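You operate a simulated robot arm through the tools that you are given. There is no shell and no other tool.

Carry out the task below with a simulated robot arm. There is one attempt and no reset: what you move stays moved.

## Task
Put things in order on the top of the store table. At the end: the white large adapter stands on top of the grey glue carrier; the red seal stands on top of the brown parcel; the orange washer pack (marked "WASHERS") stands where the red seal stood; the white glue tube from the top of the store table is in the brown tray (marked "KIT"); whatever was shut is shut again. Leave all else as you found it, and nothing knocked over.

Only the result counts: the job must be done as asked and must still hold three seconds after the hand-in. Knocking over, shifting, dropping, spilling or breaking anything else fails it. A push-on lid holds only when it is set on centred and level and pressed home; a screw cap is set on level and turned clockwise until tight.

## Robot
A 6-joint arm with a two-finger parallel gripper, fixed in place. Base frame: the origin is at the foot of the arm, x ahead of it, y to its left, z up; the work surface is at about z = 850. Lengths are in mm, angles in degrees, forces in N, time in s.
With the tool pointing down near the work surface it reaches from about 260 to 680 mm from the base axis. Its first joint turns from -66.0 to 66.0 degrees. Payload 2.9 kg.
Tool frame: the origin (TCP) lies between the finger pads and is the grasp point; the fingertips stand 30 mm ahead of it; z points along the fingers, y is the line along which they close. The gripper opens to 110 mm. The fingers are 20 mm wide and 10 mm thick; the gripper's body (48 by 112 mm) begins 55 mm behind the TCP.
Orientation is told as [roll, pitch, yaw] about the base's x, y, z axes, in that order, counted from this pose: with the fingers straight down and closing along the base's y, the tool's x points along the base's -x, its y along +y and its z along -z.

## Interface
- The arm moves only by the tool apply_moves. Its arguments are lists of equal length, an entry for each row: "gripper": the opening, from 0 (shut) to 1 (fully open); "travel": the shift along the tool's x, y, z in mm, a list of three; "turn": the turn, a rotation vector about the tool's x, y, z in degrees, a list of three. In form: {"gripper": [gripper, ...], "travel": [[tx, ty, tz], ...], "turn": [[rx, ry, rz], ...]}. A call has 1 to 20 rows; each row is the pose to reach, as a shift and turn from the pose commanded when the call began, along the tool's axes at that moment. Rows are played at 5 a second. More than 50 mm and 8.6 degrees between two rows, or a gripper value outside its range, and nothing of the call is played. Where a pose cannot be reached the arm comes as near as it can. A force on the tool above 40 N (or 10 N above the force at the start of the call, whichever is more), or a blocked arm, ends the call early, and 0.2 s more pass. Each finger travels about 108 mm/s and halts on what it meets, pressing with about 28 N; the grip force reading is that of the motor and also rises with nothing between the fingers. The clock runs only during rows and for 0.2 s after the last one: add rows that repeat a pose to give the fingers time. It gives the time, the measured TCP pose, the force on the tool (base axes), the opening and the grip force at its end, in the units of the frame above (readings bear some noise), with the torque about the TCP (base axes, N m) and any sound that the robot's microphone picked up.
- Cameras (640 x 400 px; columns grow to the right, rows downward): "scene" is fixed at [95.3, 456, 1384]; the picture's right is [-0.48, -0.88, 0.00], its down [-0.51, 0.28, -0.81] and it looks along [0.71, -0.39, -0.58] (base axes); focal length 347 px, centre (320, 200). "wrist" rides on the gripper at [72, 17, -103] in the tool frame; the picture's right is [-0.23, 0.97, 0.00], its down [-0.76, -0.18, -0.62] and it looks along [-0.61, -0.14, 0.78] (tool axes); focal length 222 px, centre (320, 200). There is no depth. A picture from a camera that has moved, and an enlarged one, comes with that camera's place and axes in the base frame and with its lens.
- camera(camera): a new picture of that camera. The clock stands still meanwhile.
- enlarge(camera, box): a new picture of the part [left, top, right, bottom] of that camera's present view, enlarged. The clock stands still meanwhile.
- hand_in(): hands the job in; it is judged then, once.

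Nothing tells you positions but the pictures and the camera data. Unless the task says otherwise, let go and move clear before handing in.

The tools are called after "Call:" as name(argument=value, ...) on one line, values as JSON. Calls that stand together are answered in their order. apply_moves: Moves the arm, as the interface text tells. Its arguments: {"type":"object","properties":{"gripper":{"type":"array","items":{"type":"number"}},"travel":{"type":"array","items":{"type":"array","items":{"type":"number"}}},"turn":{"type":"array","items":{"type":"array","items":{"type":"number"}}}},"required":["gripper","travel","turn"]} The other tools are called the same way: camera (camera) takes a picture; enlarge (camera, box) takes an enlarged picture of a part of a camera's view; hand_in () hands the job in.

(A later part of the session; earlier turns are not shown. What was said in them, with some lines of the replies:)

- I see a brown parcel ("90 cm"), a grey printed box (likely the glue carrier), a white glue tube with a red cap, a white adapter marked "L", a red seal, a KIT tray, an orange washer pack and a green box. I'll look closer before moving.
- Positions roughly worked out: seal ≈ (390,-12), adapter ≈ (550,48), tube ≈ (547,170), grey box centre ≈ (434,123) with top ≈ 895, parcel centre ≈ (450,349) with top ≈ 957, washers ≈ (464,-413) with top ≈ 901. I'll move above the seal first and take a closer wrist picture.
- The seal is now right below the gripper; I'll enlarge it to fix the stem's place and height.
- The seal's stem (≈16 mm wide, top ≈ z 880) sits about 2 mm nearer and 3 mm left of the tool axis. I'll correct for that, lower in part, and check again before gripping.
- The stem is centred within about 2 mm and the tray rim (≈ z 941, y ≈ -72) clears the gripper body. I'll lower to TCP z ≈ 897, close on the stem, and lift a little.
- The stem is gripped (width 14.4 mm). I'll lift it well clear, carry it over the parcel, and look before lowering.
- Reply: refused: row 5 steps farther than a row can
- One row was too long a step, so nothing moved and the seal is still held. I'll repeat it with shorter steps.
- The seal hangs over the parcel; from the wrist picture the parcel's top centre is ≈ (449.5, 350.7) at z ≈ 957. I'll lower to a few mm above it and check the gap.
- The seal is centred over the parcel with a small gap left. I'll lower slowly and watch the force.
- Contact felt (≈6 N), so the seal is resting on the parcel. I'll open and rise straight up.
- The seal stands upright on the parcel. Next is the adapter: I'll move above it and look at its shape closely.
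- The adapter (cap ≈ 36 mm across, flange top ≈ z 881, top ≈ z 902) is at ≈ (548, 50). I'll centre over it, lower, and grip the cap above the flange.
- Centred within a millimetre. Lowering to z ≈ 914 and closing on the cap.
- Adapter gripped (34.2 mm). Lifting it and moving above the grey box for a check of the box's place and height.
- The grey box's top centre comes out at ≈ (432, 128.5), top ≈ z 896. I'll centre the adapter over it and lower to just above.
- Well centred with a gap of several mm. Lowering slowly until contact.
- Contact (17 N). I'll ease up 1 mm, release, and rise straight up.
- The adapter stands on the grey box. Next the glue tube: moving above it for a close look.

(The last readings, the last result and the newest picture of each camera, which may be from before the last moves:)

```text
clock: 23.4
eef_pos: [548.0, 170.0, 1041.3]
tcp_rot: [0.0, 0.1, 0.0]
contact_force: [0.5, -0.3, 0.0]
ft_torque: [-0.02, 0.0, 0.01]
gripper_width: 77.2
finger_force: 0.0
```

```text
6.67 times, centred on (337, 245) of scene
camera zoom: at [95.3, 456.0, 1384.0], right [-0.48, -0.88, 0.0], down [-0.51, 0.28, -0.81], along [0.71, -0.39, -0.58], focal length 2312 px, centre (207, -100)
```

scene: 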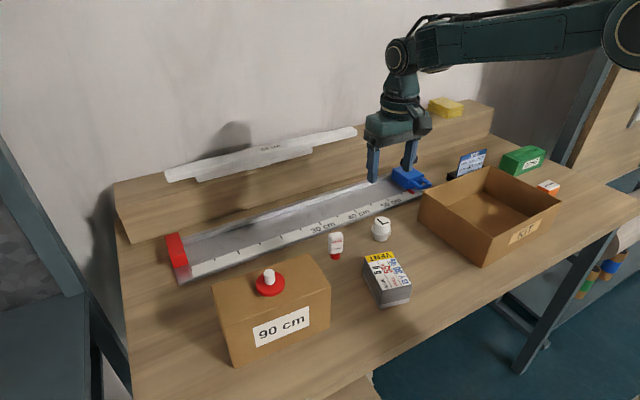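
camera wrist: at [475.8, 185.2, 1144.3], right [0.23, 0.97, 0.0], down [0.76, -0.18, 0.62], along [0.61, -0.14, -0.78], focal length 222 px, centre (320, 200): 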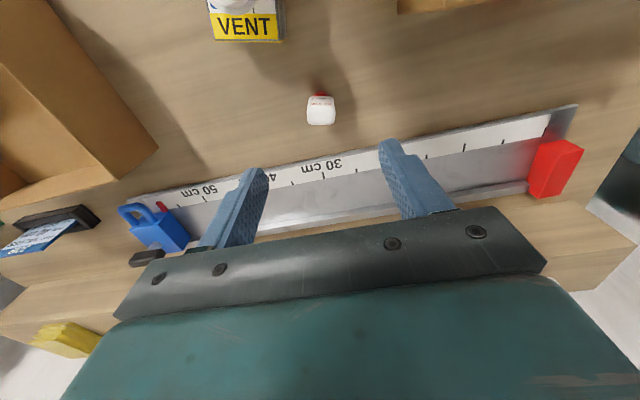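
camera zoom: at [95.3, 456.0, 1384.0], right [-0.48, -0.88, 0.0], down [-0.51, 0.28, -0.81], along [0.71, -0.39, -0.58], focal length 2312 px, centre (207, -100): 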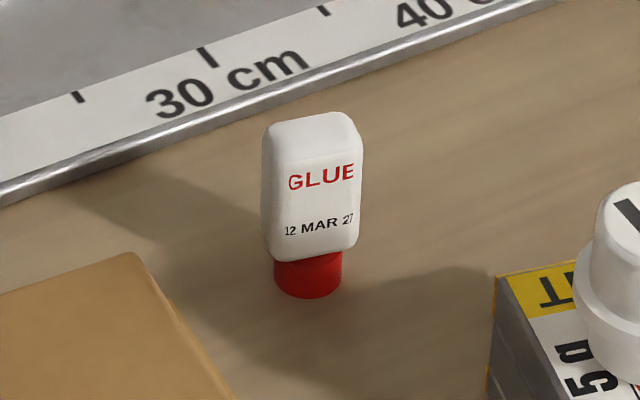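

The tube stands on its red cap at ≈ (548, 169.5), top ≈ z 911, with its wide side turned about -13° in yaw. I'll turn the gripper to match and come lower for a check.

Call:
apply_moves(gripper=[0.7, 0.7, 0.7, 0.7, 0.7], travel=[[-0.5, 1.3, 20], [-0.5, 1.3, 50], [-0.5, 1.3, 75], [-0.5, 1.3, 80], [-0.5, 1.3, 80]], turn=[[0, 0, 6], [0, 0, 12], [0, 0, 12.5], [0, 0, 12.5], [0, 0, 12.5]])

Call:
camera(camera="wrist")

Call:
enlarge(camera="wrist", box=[240, 90, 400, 190])

Call:
enlarge(camera="scene", box=[290, 170, 400, 275])

```text
clock: 24.6
eef_pos: [548.9, 170.5, 960.5]
tcp_rot: [0.0, 0.0, -12.5]
contact_force: [-0.2, -1.0, -0.5]
ft_torque: [0.01, 0.03, 0.0]
gripper_width: 76.9
finger_force: 0.1
```

```text
taken
camera wrist: at [481.2, 202.2, 1064.5], right [0.43, 0.9, 0.0], down [0.71, -0.34, 0.62], along [0.56, -0.27, -0.78], focal length 222 px, centre (320, 200)
```

wrist: 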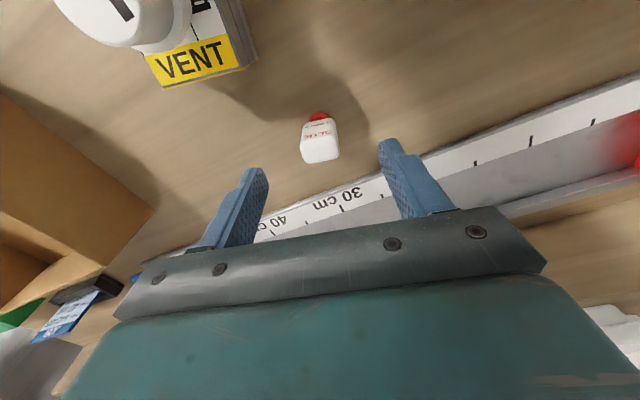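

```text
4.00 times, centred on (320, 140) of wrist
camera zoom: at [481.2, 202.2, 1064.5], right [0.43, 0.9, 0.0], down [0.71, -0.34, 0.62], along [0.56, -0.27, -0.78], focal length 888 px, centre (320, 440)
```

zoom: 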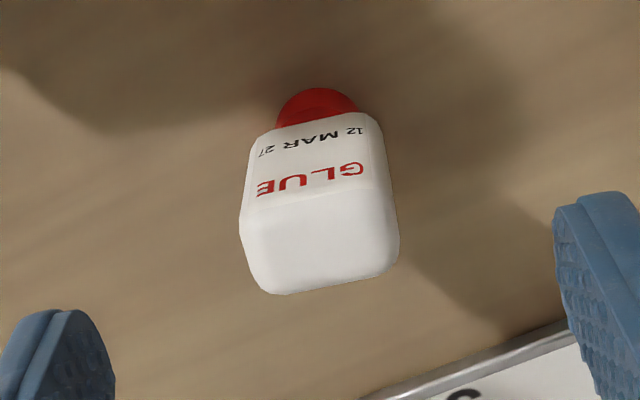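

```text
3.81 times, centred on (345, 222) of scene
camera zoom: at [95.3, 456.0, 1384.0], right [-0.48, -0.88, 0.0], down [-0.51, 0.28, -0.81], along [0.71, -0.39, -0.58], focal length 1321 px, centre (225, 114)
```

zoom: 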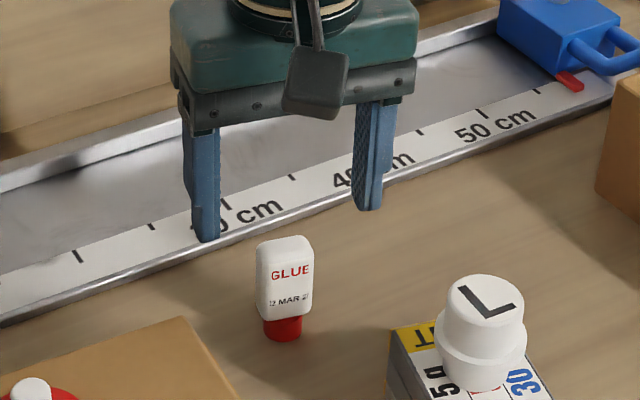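

The fingers are parallel to the tube's sides and centred. Lowering to z ≈ 900 and gripping the body.

Call:
apply_moves(gripper=[0.7, 0.7, 0.7, 0.35, 0.0, 0.0, 0.0, 0.0], travel=[[-0.9, 0.1, 30], [-0.9, 0.1, 60], [-0.9, 0.1, 61], [-0.9, 0.1, 61], [-0.9, 0.1, 61], [-0.9, 0.1, 61], [-0.9, 0.1, 61], [-0.9, 0.1, 61]], turn=[[0, 0, 0], [0, 0, 0], [0, 0, 0], [0, 0, 0], [0, 0, 0], [0, 0, 0], [0, 0, 0], [0, 0, 0]])

Call:
enlarge(camera="scene", box=[290, 170, 400, 275])

Call:
enlarge(camera="wrist", box=[240, 110, 400, 210])

```text
clock: 26.4
eef_pos: [549.2, 169.0, 900.2]
tcp_rot: [0.0, 0.0, -12.5]
contact_force: [1.2, -0.4, 0.2]
ft_torque: [0.0, -0.05, 0.01]
gripper_width: 28.9
finger_force: 27.9
```

```text
3.81 times, centred on (345, 222) of scene
camera zoom: at [95.3, 456.0, 1384.0], right [-0.48, -0.88, 0.0], down [-0.51, 0.28, -0.81], along [0.71, -0.39, -0.58], focal length 1321 px, centre (225, 114)
```

zoom: 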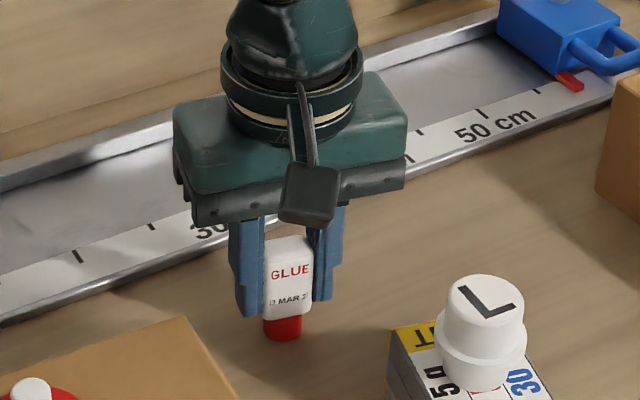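

```text
4.00 times, centred on (320, 160) of wrist
camera zoom: at [482.5, 201.6, 1003.6], right [0.43, 0.9, 0.0], down [0.71, -0.34, 0.62], along [0.56, -0.27, -0.78], focal length 888 px, centre (320, 360)
```

zoom: 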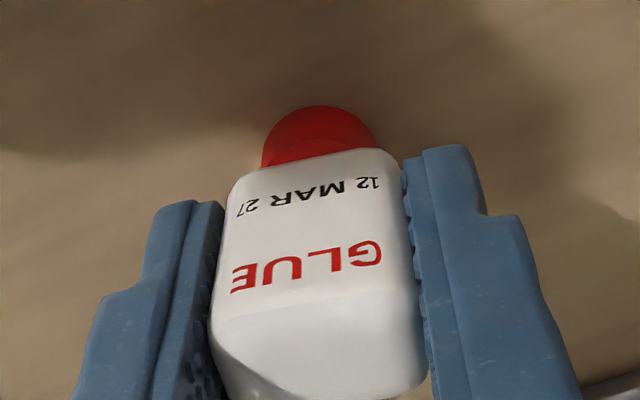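

Tube gripped (28.9 mm). I'll lift it high and carry it over the middle of the KIT tray.

Call:
apply_moves(gripper=[0, 0, 0, 0, 0, 0, 0, 0, 0, 0, 0, 0, 0, 0, 0], travel=[[0, 0, -20], [0, 0, -62], [0, 0, -106], [0, 0, -150], [0.3, -25, -150], [0.8, -67, -150], [1.3, -110, -150], [1.8, -153, -150], [2.3, -196, -150], [2.8, -239, -150], [3.3, -282, -150], [3.8, -325, -150], [4, -352, -150], [4.1, -360.4, -150], [4.1, -360.4, -150]], turn=[[0, 0, 0], [0, 0, 0], [0, 0, 0], [0, 0, 0], [0, 0, 0], [0, 0, 0], [0, 0, 0], [0, 0, 0], [0, 0, 0], [0, 0, 0], [0, 0, 0], [0, 0, 0], [0, 0, 0], [0, 0, 0], [0, 0, 0]])

Call:
camera(camera="wrist")

Call:
camera(camera="scene")

```text
clock: 29.6
eef_pos: [468.2, -180.8, 1050.6]
tcp_rot: [-0.1, 0.0, -12.5]
contact_force: [0.0, 0.6, -0.4]
ft_torque: [-0.01, 0.0, 0.03]
gripper_width: 28.8
finger_force: 27.7
```

```text
taken
camera wrist: at [400.2, -149.1, 1154.2], right [0.43, 0.9, 0.0], down [0.71, -0.34, 0.62], along [0.56, -0.27, -0.78], focal length 222 px, centre (320, 200)
```

wrist: 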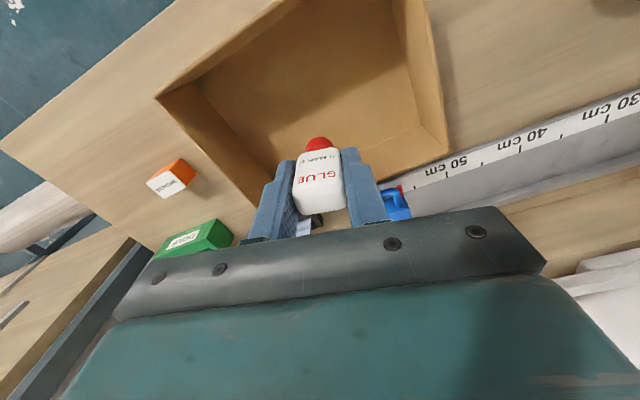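

```text
taken
```

scene: 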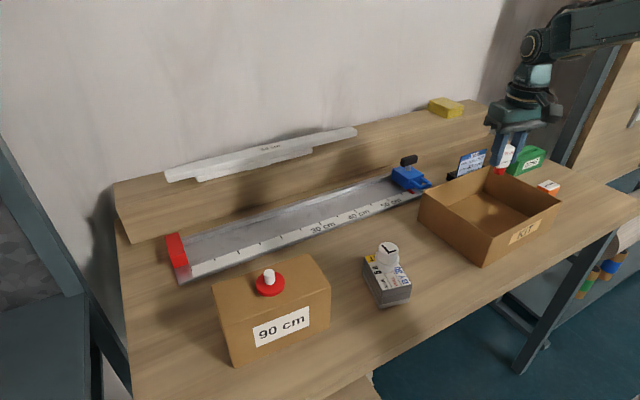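

The tube is over the tray's floor, well away from all walls. I'll lower it into the tray to just above the floor.

Call:
apply_moves(gripper=[0, 0, 0, 0, 0, 0], travel=[[0, 0, 40], [0, 0, 80], [0, 0, 115], [0, 0, 133], [0, 0, 138], [0, 0, 138]], turn=[[0, 0, 0], [0, 0, 0], [0, 0, 0], [0, 0, 0], [0, 0, 0], [0, 0, 0]])

Call:
camera(camera="wrist")

Call:
enlarge(camera="scene", box=[410, 140, 570, 270])

```text
clock: 31.0
eef_pos: [469.3, -180.7, 912.0]
tcp_rot: [0.0, 0.1, -12.5]
contact_force: [-0.3, 0.0, -0.2]
ft_torque: [-0.02, 0.05, -0.03]
gripper_width: 29.2
finger_force: 28.0
```

```text
taken
camera wrist: at [401.6, -148.4, 1016.5], right [0.43, 0.9, 0.0], down [0.71, -0.34, 0.62], along [0.56, -0.27, -0.78], focal length 222 px, centre (320, 200)
```

wrist: 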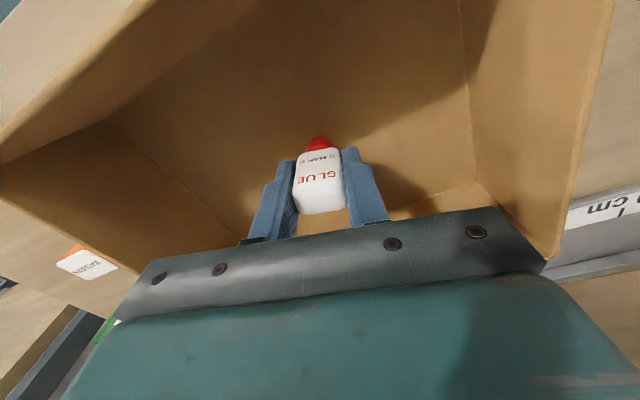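

```text
3.08 times, centred on (490, 205) of scene
camera zoom: at [95.3, 456.0, 1384.0], right [-0.48, -0.88, 0.0], down [-0.51, 0.28, -0.81], along [0.71, -0.39, -0.58], focal length 1067 px, centre (-203, 185)
```

zoom: 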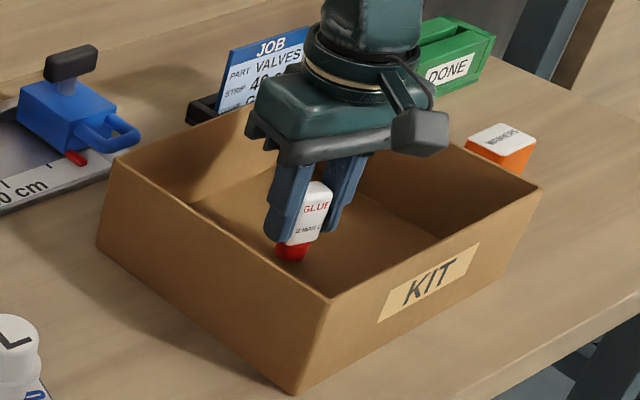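

Near the tray floor now. Lowering in small steps and watching the force.

Call:
apply_moves(gripper=[0, 0, 0, 0, 0], travel=[[0, 0, 2], [0, 0, 4], [0, 0, 6], [0, 0, 7], [0, 0, 7]], turn=[[0, 0, 0], [0, 0, 0], [0, 0, 0], [0, 0, 0], [0, 0, 0]])

```text
clock: 32.2
eef_pos: [467.6, -179.2, 906.0]
tcp_rot: [0.0, 0.0, -12.5]
contact_force: [-0.3, 0.2, -0.3]
ft_torque: [-0.01, -0.02, 0.02]
gripper_width: 28.8
finger_force: 28.6
```

No contact yet; lowering further in 1 mm steps.

Call:
apply_moves(gripper=[0, 0, 0], travel=[[0, 0, 1], [0, 0, 2], [0, 0, 2]], turn=[[0, 0, 0], [0, 0, 0], [0, 0, 0]])

```text
clock: 33.0
eef_pos: [469.0, -179.1, 905.3]
tcp_rot: [0.0, -0.1, -12.5]
contact_force: [-4.3, 0.9, 17.5]
ft_torque: [0.11, 0.19, -0.02]
gripper_width: 29.2
finger_force: 27.7
```

Contact felt (17.5 N). Easing up slightly, releasing, and rising straight out.

Call:
apply_moves(gripper=[0.0, 0.0, 0.35, 0.5, 0.6, 0.6, 0.6, 0.6, 0.6, 0.6], travel=[[0, 0, -0.7], [0, 0, -0.8], [0, 0, -0.8], [0, 0, -0.8], [0, 0, -0.8], [0, 0, -20], [0, 0, -60], [0, 0, -105], [0, 0, -150], [0, 0, -150]], turn=[[0, 0, 0], [0, 0, 0], [0, 0, 0], [0, 0, 0], [0, 0, 0], [0, 0, 0], [0, 0, 0], [0, 0, 0], [0, 0, 0], [0, 0, 0]])

Call:
camera(camera="wrist")

Call:
enlarge(camera="scene", box=[410, 140, 570, 270])

```text
clock: 35.2
eef_pos: [468.0, -178.4, 1054.7]
tcp_rot: [0.0, 0.0, -12.5]
contact_force: [0.9, -0.3, -0.1]
ft_torque: [-0.01, 0.02, 0.04]
gripper_width: 65.7
finger_force: 0.1
```

```text
taken
camera wrist: at [401.5, -147.2, 1157.6], right [0.43, 0.9, 0.0], down [0.71, -0.34, 0.62], along [0.56, -0.27, -0.78], focal length 222 px, centre (320, 200)
```

wrist: 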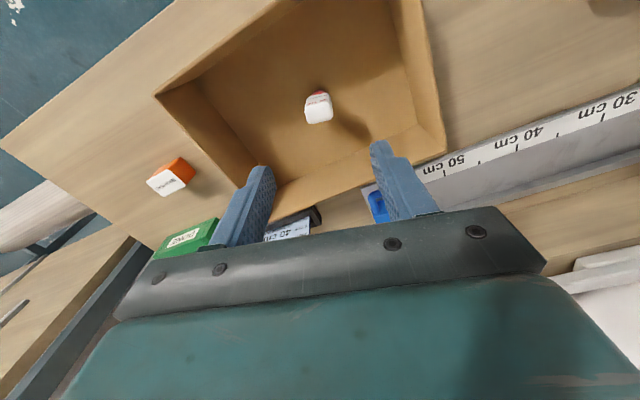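

```text
3.08 times, centred on (490, 205) of scene
camera zoom: at [95.3, 456.0, 1384.0], right [-0.48, -0.88, 0.0], down [-0.51, 0.28, -0.81], along [0.71, -0.39, -0.58], focal length 1067 px, centre (-203, 185)
```

zoom: 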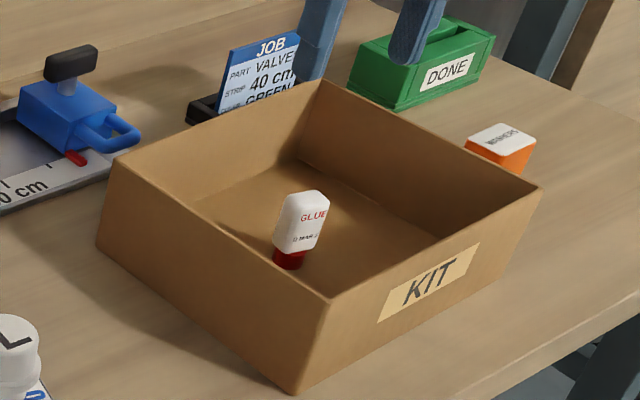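

The tube stands upright in the tray. Last is the washer pack: I'll move over it and turn the gripper so that it closes across the pack's short side (along x).

Call:
apply_moves(gripper=[0.6, 0.6, 0.6, 0.6, 0.6, 0.6, 0.6, 0.6, 0.6, 0.6, 0.6], travel=[[-4.7, -22.9, 0], [-9.3, -45.8, 0], [-14, -68.7, 0], [-18.6, -91.6, 0], [-23.3, -114.5, 0], [-28, -137.3, 0], [-32.6, -160.2, 0], [-37.3, -183.1, 0], [-41.9, -206, 0], [-46.6, -228.9, 0], [-46.6, -228.9, 0]], turn=[[0, 0, 7.15], [0, 0, 14.3], [0, 0, 21.45], [0, 0, 28.6], [0, 0, 35.75], [0, 0, 42.9], [0, 0, 50.05], [0, 0, 57.2], [0, 0, 64.35], [0, 0, 71.5], [0, 0, 71.5]])

Call:
camera(camera="wrist")

Call:
enlarge(camera="wrist", box=[240, 50, 400, 150])

Call:
camera(camera="scene")

Call:
enlarge(camera="scene", box=[500, 130, 600, 210])

```text
clock: 37.6
eef_pos: [464.7, -413.9, 1054.2]
tcp_rot: [0.0, 0.0, -84.1]
contact_force: [-0.6, -1.0, 0.1]
ft_torque: [0.0, 0.02, 0.0]
gripper_width: 65.8
finger_force: 0.0
```

```text
taken
camera wrist: at [474.1, -340.4, 1156.9], right [0.99, -0.13, 0.0], down [-0.1, -0.78, 0.62], along [-0.08, -0.62, -0.78], focal length 222 px, centre (320, 200)
```

wrist: 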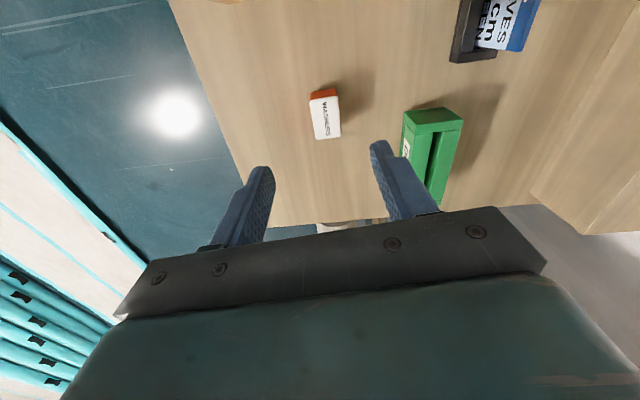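

```text
4.00 times, centred on (320, 100) of wrist
camera zoom: at [474.1, -340.4, 1156.9], right [0.99, -0.13, 0.0], down [-0.1, -0.78, 0.62], along [-0.08, -0.62, -0.78], focal length 888 px, centre (320, 600)
```

zoom: 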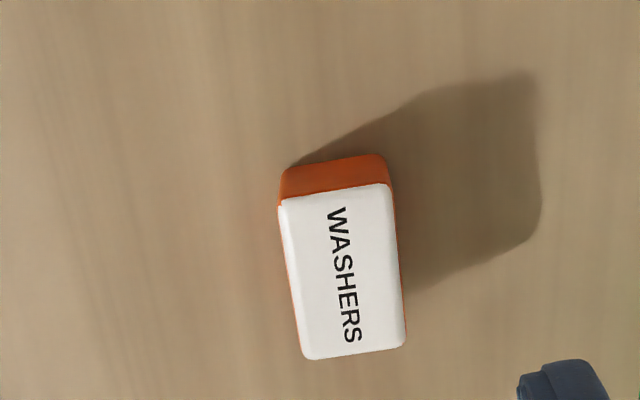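

```text
taken
```

scene: 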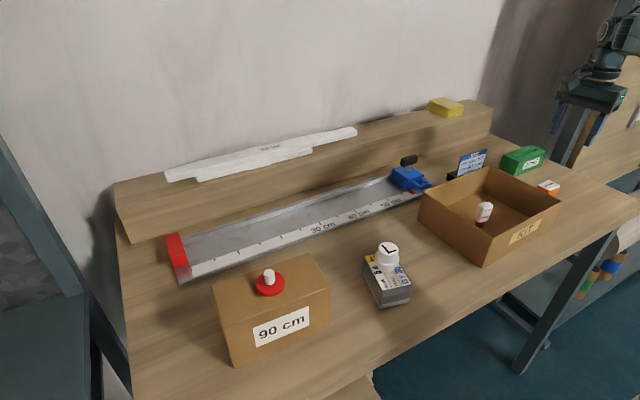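

```text
5.00 times, centred on (550, 170) of scene
camera zoom: at [95.3, 456.0, 1384.0], right [-0.48, -0.88, 0.0], down [-0.51, 0.28, -0.81], along [0.71, -0.39, -0.58], focal length 1734 px, centre (-830, 350)
```

zoom: 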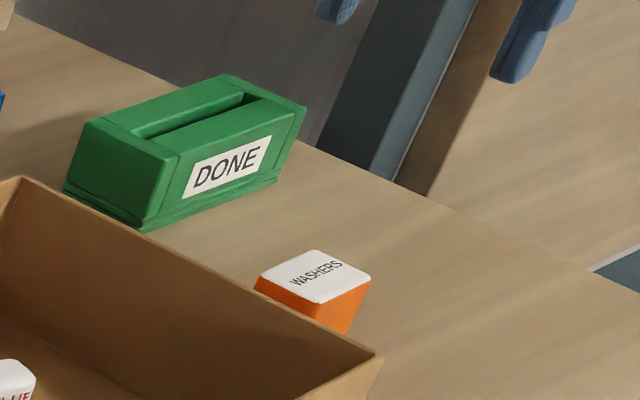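

The pack's top is ≈ 31 × 46 mm at z ≈ 892, centre ≈ (470, -429), and it needs about 5° more turn. I'll correct, lower part-way, and check.

Call:
apply_moves(gripper=[0.6, 0.6, 0.6, 0.6, 0.6], travel=[[-16, 3.7, 10], [-16, 3.7, 50], [-16, 3.7, 90], [-16, 3.7, 104], [-16, 3.7, 104]], turn=[[0, 0, 5.2], [0, 0, 5.2], [0, 0, 5.2], [0, 0, 5.2], [0, 0, 5.2]])

Call:
camera(camera="wrist")

Call:
enlarge(camera="wrist", box=[240, 90, 400, 190])

Call:
enlarge(camera="scene", box=[500, 110, 612, 210])

```text
clock: 38.8
eef_pos: [469.6, -428.9, 950.7]
tcp_rot: [0.0, 0.0, -89.2]
contact_force: [-0.1, 0.5, -0.3]
ft_torque: [-0.02, 0.02, 0.01]
gripper_width: 66.0
finger_force: 0.0
```

```text
taken
camera wrist: at [485.5, -357.4, 1053.8], right [0.98, -0.21, 0.0], down [-0.17, -0.76, 0.62], along [-0.13, -0.61, -0.78], focal length 222 px, centre (320, 200)
```

wrist: 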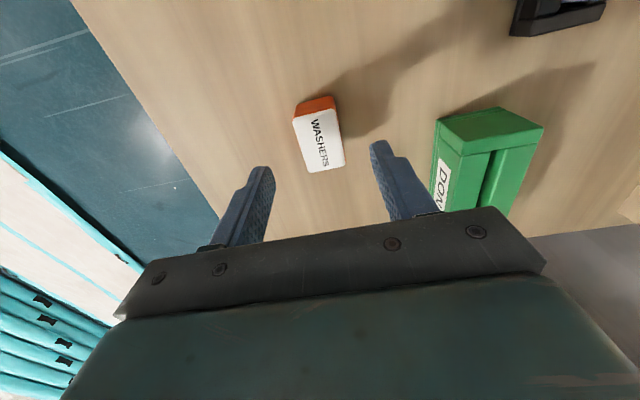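

```text
4.00 times, centred on (320, 140) of wrist
camera zoom: at [485.5, -357.4, 1053.8], right [0.98, -0.21, 0.0], down [-0.17, -0.76, 0.62], along [-0.13, -0.61, -0.78], focal length 888 px, centre (320, 440)
```

zoom: 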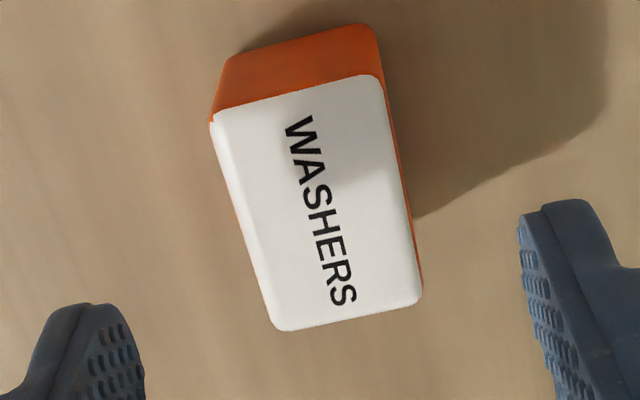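

```text
4.00 times, centred on (556, 160) of scene
camera zoom: at [95.3, 456.0, 1384.0], right [-0.48, -0.88, 0.0], down [-0.51, 0.28, -0.81], along [0.71, -0.39, -0.58], focal length 1387 px, centre (-624, 360)
```

zoom: 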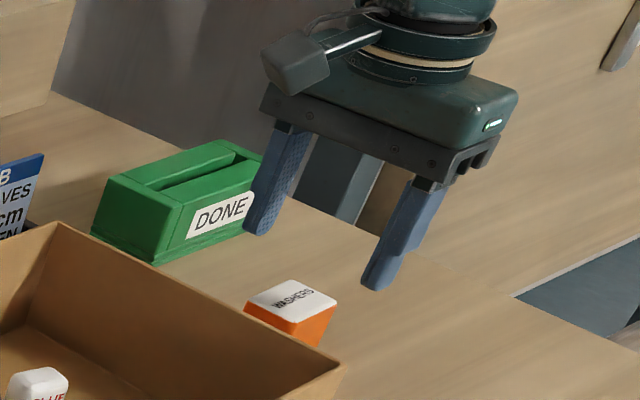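

Gripper and pack are aligned within 1 mm. Lowering to z ≈ 886 and gripping.

Call:
apply_moves(gripper=[0.6, 0.6, 0.6, 0.3, 0.0, 0.0, 0.0, 0.0], travel=[[0.7, 0.9, 35], [0.7, 0.9, 64], [0.7, 0.9, 64.8], [0.7, 0.9, 64.8], [0.7, 0.9, 64.8], [0.7, 0.9, 64.8], [0.7, 0.9, 64.8], [0.7, 0.9, 64.8]], turn=[[0, 0, 0], [0, 0, 0], [0, 0, 0], [0, 0, 0], [0, 0, 0], [0, 0, 0], [0, 0, 0], [0, 0, 0]])

Call:
enlarge(camera="wrist", box=[240, 90, 400, 190])

Call:
enlarge(camera="scene", box=[500, 110, 612, 210])

```text
clock: 40.6
eef_pos: [472.2, -428.7, 886.0]
tcp_rot: [0.1, 0.0, -89.3]
contact_force: [0.1, 0.3, 0.3]
ft_torque: [-0.01, -0.02, -0.02]
gripper_width: 32.9
finger_force: 28.4
```

```text
4.00 times, centred on (320, 140) of wrist
camera zoom: at [487.4, -357.0, 989.2], right [0.98, -0.21, 0.0], down [-0.17, -0.76, 0.62], along [-0.13, -0.61, -0.78], focal length 888 px, centre (320, 440)
```

zoom: 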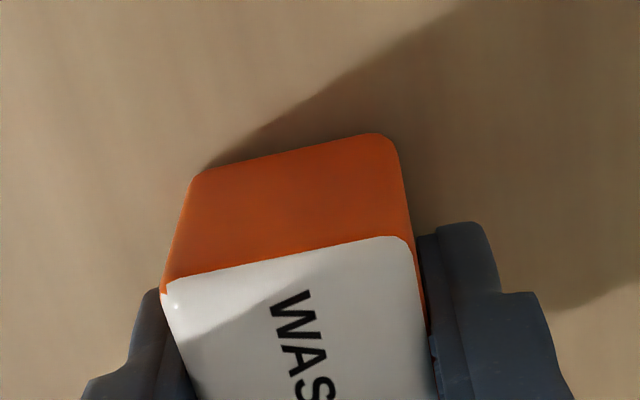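

```text
4.00 times, centred on (556, 160) of scene
camera zoom: at [95.3, 456.0, 1384.0], right [-0.48, -0.88, 0.0], down [-0.51, 0.28, -0.81], along [0.71, -0.39, -0.58], focal length 1387 px, centre (-624, 360)
```

zoom: 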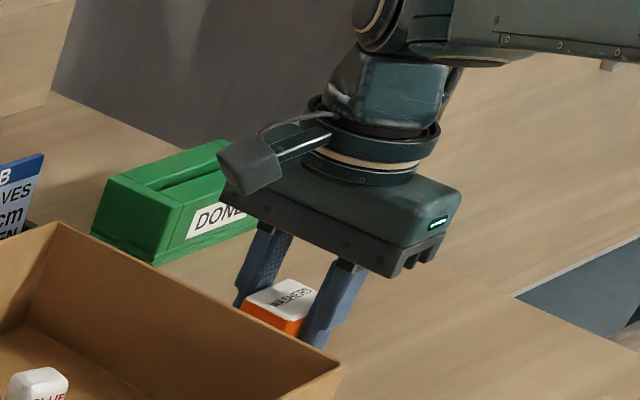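

Washer pack gripped (32.9 mm). I'll lift it, carry it over the tray well above the rim, to where the seal stood (≈ (389.8, -11)).

Call:
apply_moves(gripper=[0, 0, 0, 0, 0, 0, 0, 0, 0, 0, 0, 0, 0, 0, 0, 0, 0, 0], travel=[[0, 0, -15], [0, 0, -55], [0, 0, -100], [0, 0, -145], [0, 0, -174], [25, -4.6, -174], [67, -12.3, -174], [109, -20, -174], [151, -27.6, -174], [193, -35.3, -174], [235, -43, -174], [277, -50.6, -174], [319, -58.3, -174], [361, -66, -174], [400, -73, -174], [415, -76, -174], [418.9, -76.6, -174], [418.9, -76.6, -174]], turn=[[0, 0, 0], [0, 0, 0], [0, 0, 0], [0, 0, 0], [0, 0, 0], [0, 0, 0], [0, 0, 0], [0, 0, 0], [0, 0, 0], [0, 0, 0], [0, 0, 0], [0, 0, 0], [0, 0, 0], [0, 0, 0], [0, 0, 0], [0, 0, 0], [0, 0, 0], [0, 0, 0]])

Call:
camera(camera="wrist")

Call:
camera(camera="scene")

```text
clock: 44.4
eef_pos: [388.7, -9.4, 1058.3]
tcp_rot: [0.1, 0.0, -89.2]
contact_force: [0.1, -0.1, -1.0]
ft_torque: [-0.02, 0.0, 0.02]
gripper_width: 33.5
finger_force: 27.5
```

```text
taken
camera wrist: at [404.6, 61.3, 1162.3], right [0.98, -0.21, 0.0], down [-0.17, -0.76, 0.62], along [-0.13, -0.61, -0.78], focal length 222 px, centre (320, 200)
```

wrist: 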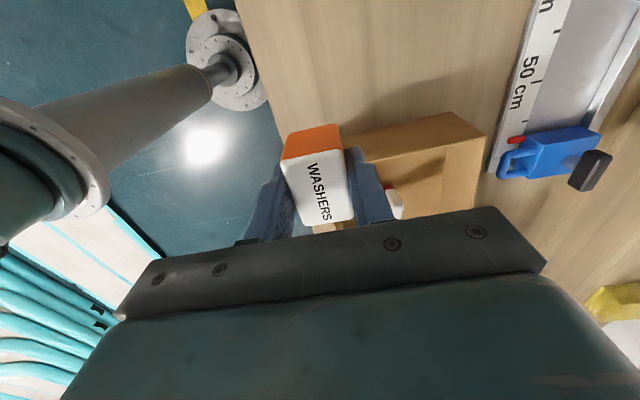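

```text
taken
```

scene: 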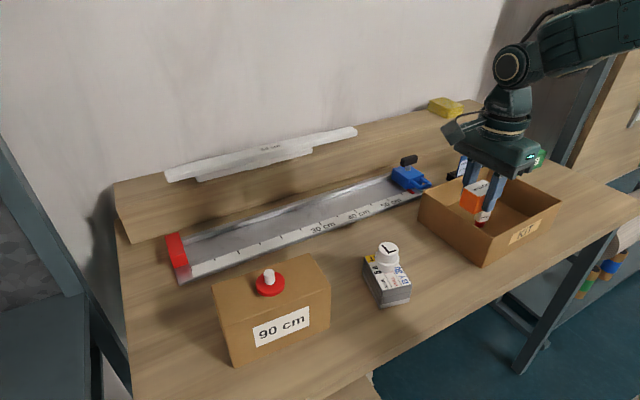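

The pack hangs over the seal's old place, clear of the tray (≈ 35 mm gripper half-width there). Lowering to a few mm above the table and checking.

Call:
apply_moves(gripper=[0, 0, 0, 0, 0, 0], travel=[[-0.3, 1, 40], [-0.3, 1, 80], [-0.3, 1, 120], [-0.3, 1, 155], [-0.3, 1, 167], [-0.3, 1, 167]], turn=[[0, 0, 0], [0, 0, 0], [0, 0, 0], [0, 0, 0], [0, 0, 0], [0, 0, 0]])

Call:
camera(camera="wrist")

Call:
enlarge(camera="scene", box=[400, 190, 520, 290])

```text
clock: 45.8
eef_pos: [389.0, -10.4, 890.7]
tcp_rot: [0.0, 0.0, -89.2]
contact_force: [0.3, 0.1, -1.3]
ft_torque: [-0.03, 0.01, 0.01]
gripper_width: 33.1
finger_force: 27.9
```

```text
taken
camera wrist: at [404.9, 61.7, 994.4], right [0.98, -0.21, 0.0], down [-0.17, -0.76, 0.62], along [-0.13, -0.61, -0.78], focal length 222 px, centre (320, 200)
```

wrist: 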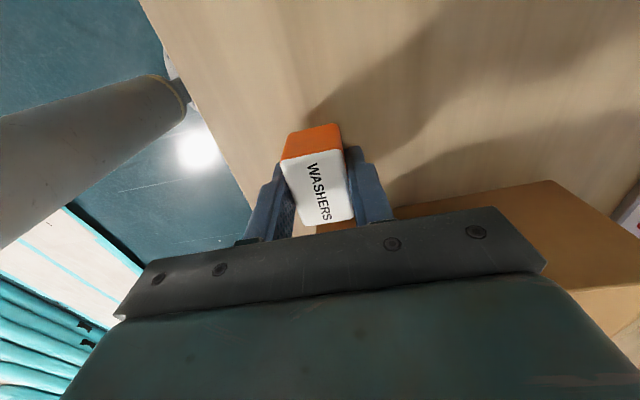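

```text
4.00 times, centred on (460, 240) of scene
camera zoom: at [95.3, 456.0, 1384.0], right [-0.48, -0.88, 0.0], down [-0.51, 0.28, -0.81], along [0.71, -0.39, -0.58], focal length 1387 px, centre (-240, 40)
```

zoom: 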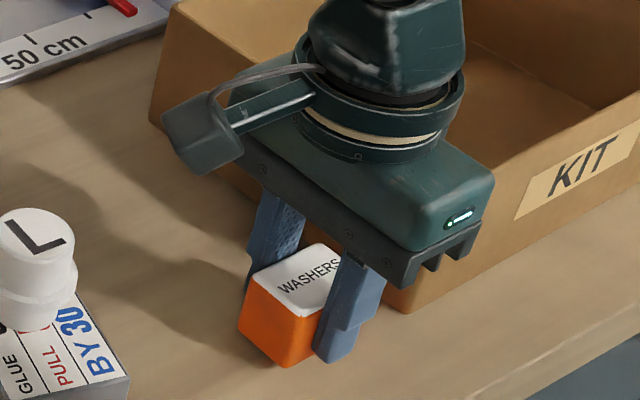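

About 4–5 mm above the table, in place. Lowering slowly to contact.

Call:
apply_moves(gripper=[0, 0, 0, 0, 0], travel=[[0, 0.5, 1.5], [0, 0.5, 3], [0, 0.5, 4], [0, 0.5, 5], [0, 0.5, 5]], turn=[[0, 0, 0], [0, 0, 0], [0, 0, 0], [0, 0, 0], [0, 0, 0]])

```text
clock: 47.0
eef_pos: [388.9, -9.8, 886.6]
tcp_rot: [0.1, 0.0, -89.2]
contact_force: [0.6, 0.6, -0.6]
ft_torque: [-0.01, 0.0, 0.01]
gripper_width: 33.2
finger_force: 27.9
```

Call:
apply_moves(gripper=[0, 0, 0], travel=[[0, 0, 0.7], [0, 0, 1.3], [0, 0, 1.3]], turn=[[0, 0, 0], [0, 0, 0], [0, 0, 0]])

```text
clock: 47.8
eef_pos: [389.0, -10.7, 884.9]
tcp_rot: [0.1, -0.1, -89.2]
contact_force: [-3.8, 0.2, 13.3]
ft_torque: [-0.03, 0.14, -0.01]
gripper_width: 33.5
finger_force: 28.0
```

The pack touches the table (13 N). Easing up slightly, opening, and rising straight up.

Call:
apply_moves(gripper=[0.0, 0.0, 0.35, 0.5, 0.55, 0.55, 0.55, 0.55, 0.55, 0.55], travel=[[0, 0, -0.6], [0, 0, -0.7], [0, 0, -0.7], [0, 0, -0.7], [0, 0, -0.7], [0, 0, -20], [0, 0, -60], [0, 0, -105], [0, 0, -150], [0, 0, -150]], turn=[[0, 0, 0], [0, 0, 0], [0, 0, 0], [0, 0, 0], [0, 0, 0], [0, 0, 0], [0, 0, 0], [0, 0, 0], [0, 0, 0], [0, 0, 0]])

Call:
camera(camera="wrist")

Call:
camera(camera="scene")

Call:
enlarge(camera="scene", box=[340, 190, 500, 290])

```text
clock: 50.0
eef_pos: [391.0, -11.3, 1037.4]
tcp_rot: [0.0, 0.0, -89.1]
contact_force: [0.5, 0.6, -0.4]
ft_torque: [0.03, -0.01, -0.02]
gripper_width: 60.4
finger_force: 0.2
```

```text
taken
camera wrist: at [407.7, 60.7, 1139.3], right [0.98, -0.21, 0.0], down [-0.17, -0.76, 0.62], along [-0.13, -0.61, -0.78], focal length 222 px, centre (320, 200)
```

wrist: 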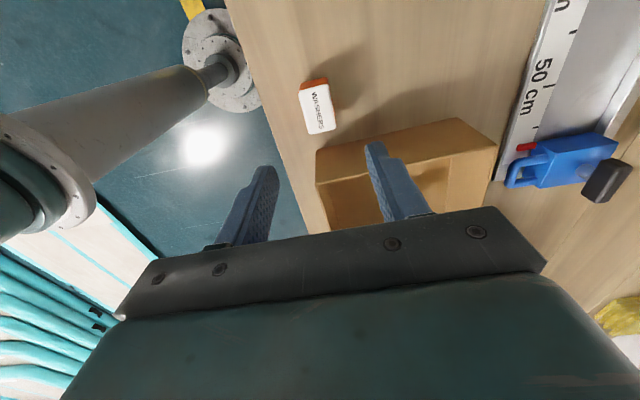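

```text
taken
```

scene: 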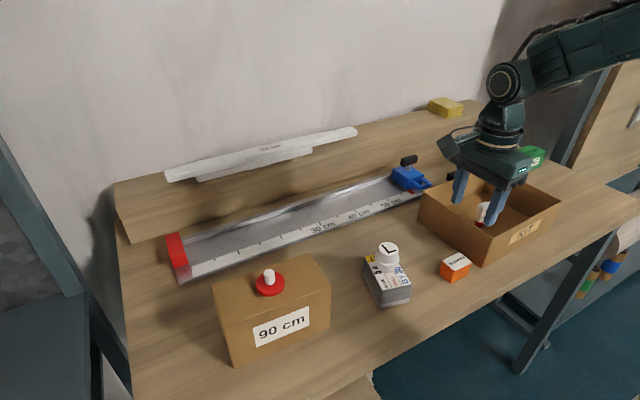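

```text
4.00 times, centred on (420, 240) of scene
camera zoom: at [95.3, 456.0, 1384.0], right [-0.48, -0.88, 0.0], down [-0.51, 0.28, -0.81], along [0.71, -0.39, -0.58], focal length 1387 px, centre (-80, 40)
```

zoom: 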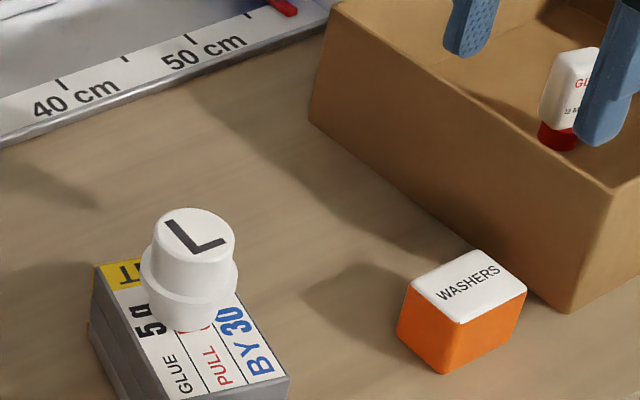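

Everything is standing as asked: the seal on the parcel, the adapter on the grey box, the tube upright in the tray and the washers on the seal's old spot. I'll raise the arm clear and do a last check.

Call:
apply_moves(gripper=[0.55, 0.55, 0.55, 0.55, 0.55], travel=[[0, 0, -40], [0, 0, -80], [0, 0, -115], [0, 0, -120], [0, 0, -120]], turn=[[0, 0, 0], [0, 0, 0], [0, 0, 0], [0, 0, 0], [0, 0, 0]])

Call:
camera(camera="scene")

Call:
enlarge(camera="scene", box=[200, 200, 420, 337])

Call:
enlarge(camera="scene", box=[410, 140, 600, 285])

Call:
enlarge(camera="wrist", box=[240, 30, 500, 190])

```text
clock: 51.2
eef_pos: [390.2, -12.4, 1156.3]
tcp_rot: [0.1, -0.1, -89.2]
contact_force: [-0.3, -0.5, 0.7]
ft_torque: [-0.04, -0.01, -0.03]
gripper_width: 60.6
finger_force: 0.0
```

```text
taken
```

scene: 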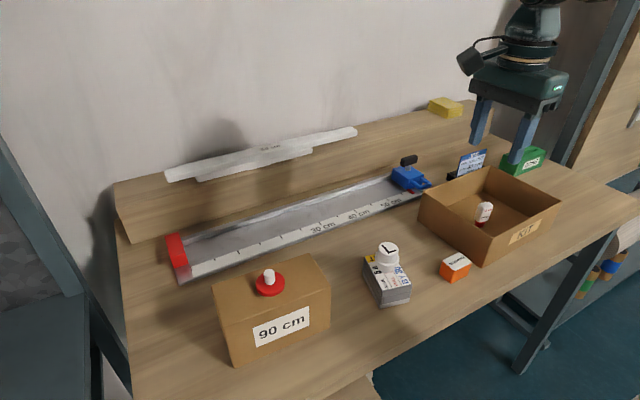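

```text
2.91 times, centred on (310, 268) of scene
camera zoom: at [95.3, 456.0, 1384.0], right [-0.48, -0.88, 0.0], down [-0.51, 0.28, -0.81], along [0.71, -0.39, -0.58], focal length 1009 px, centre (349, 1)
```

zoom: 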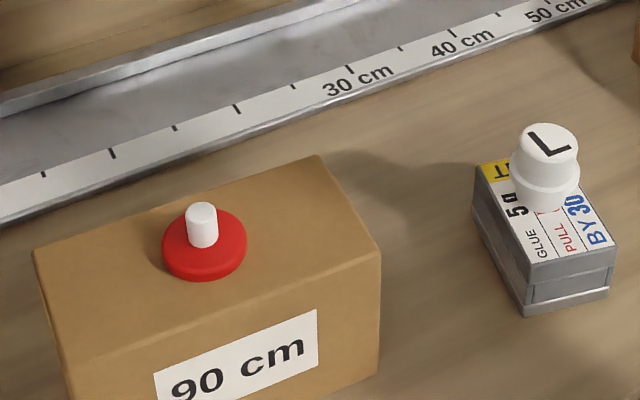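

```text
2.76 times, centred on (505, 212) of scene
camera zoom: at [95.3, 456.0, 1384.0], right [-0.48, -0.88, 0.0], down [-0.51, 0.28, -0.81], along [0.71, -0.39, -0.58], focal length 957 px, centre (-190, 166)
```

zoom: 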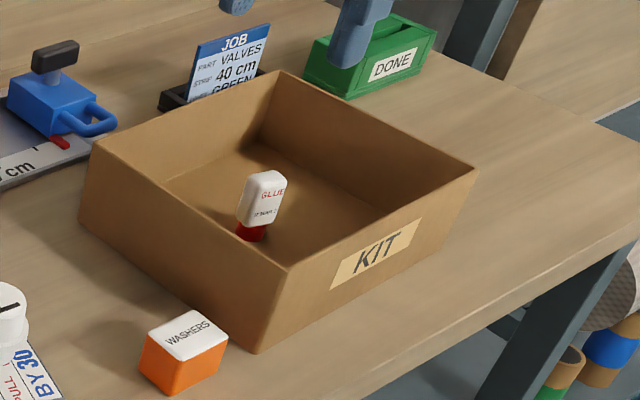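

```text
2.46 times, centred on (370, 110) of wrist
camera zoom: at [405.1, 60.2, 1259.1], right [0.98, -0.21, 0.0], down [-0.17, -0.76, 0.62], along [-0.13, -0.61, -0.78], focal length 547 px, centre (197, 422)
```

zoom: 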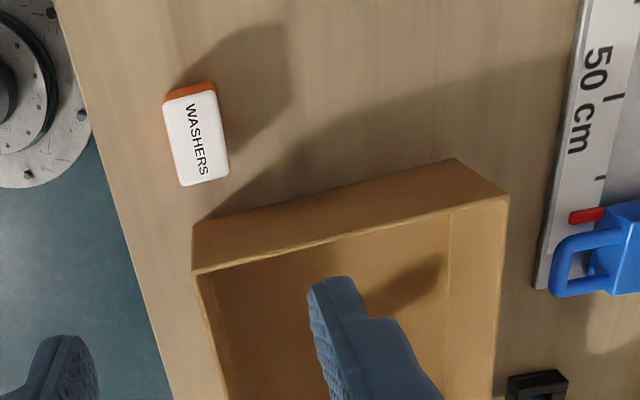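

The last pictures show all four items in their places and upright, nothing else shifted, and the arm clear. Nothing was opened, so there is nothing to shut, and I'm handing in.

Call:
hand_in()

```text
The job is handed in.
```

I've handed in the job with all four items in place. In the last pictures everything stands upright, nothing else looks shifted, and the arm is clear.

- **White large adapter (marked "L"):** it stands on top of the grey box with the GLUE and VENT label. I took that box to be the grey glue carrier, as it was the only grey box there.
- **Red seal:** it stands on top of the brown parcel, near the centre.
- **Orange washer pack:** it stands where the red seal stood, within a millimetre or two by the readings.
- **White glue tube:** it stands upright in the KIT tray, about in the middle.

I opened nothing, so nothing needed shutting again.
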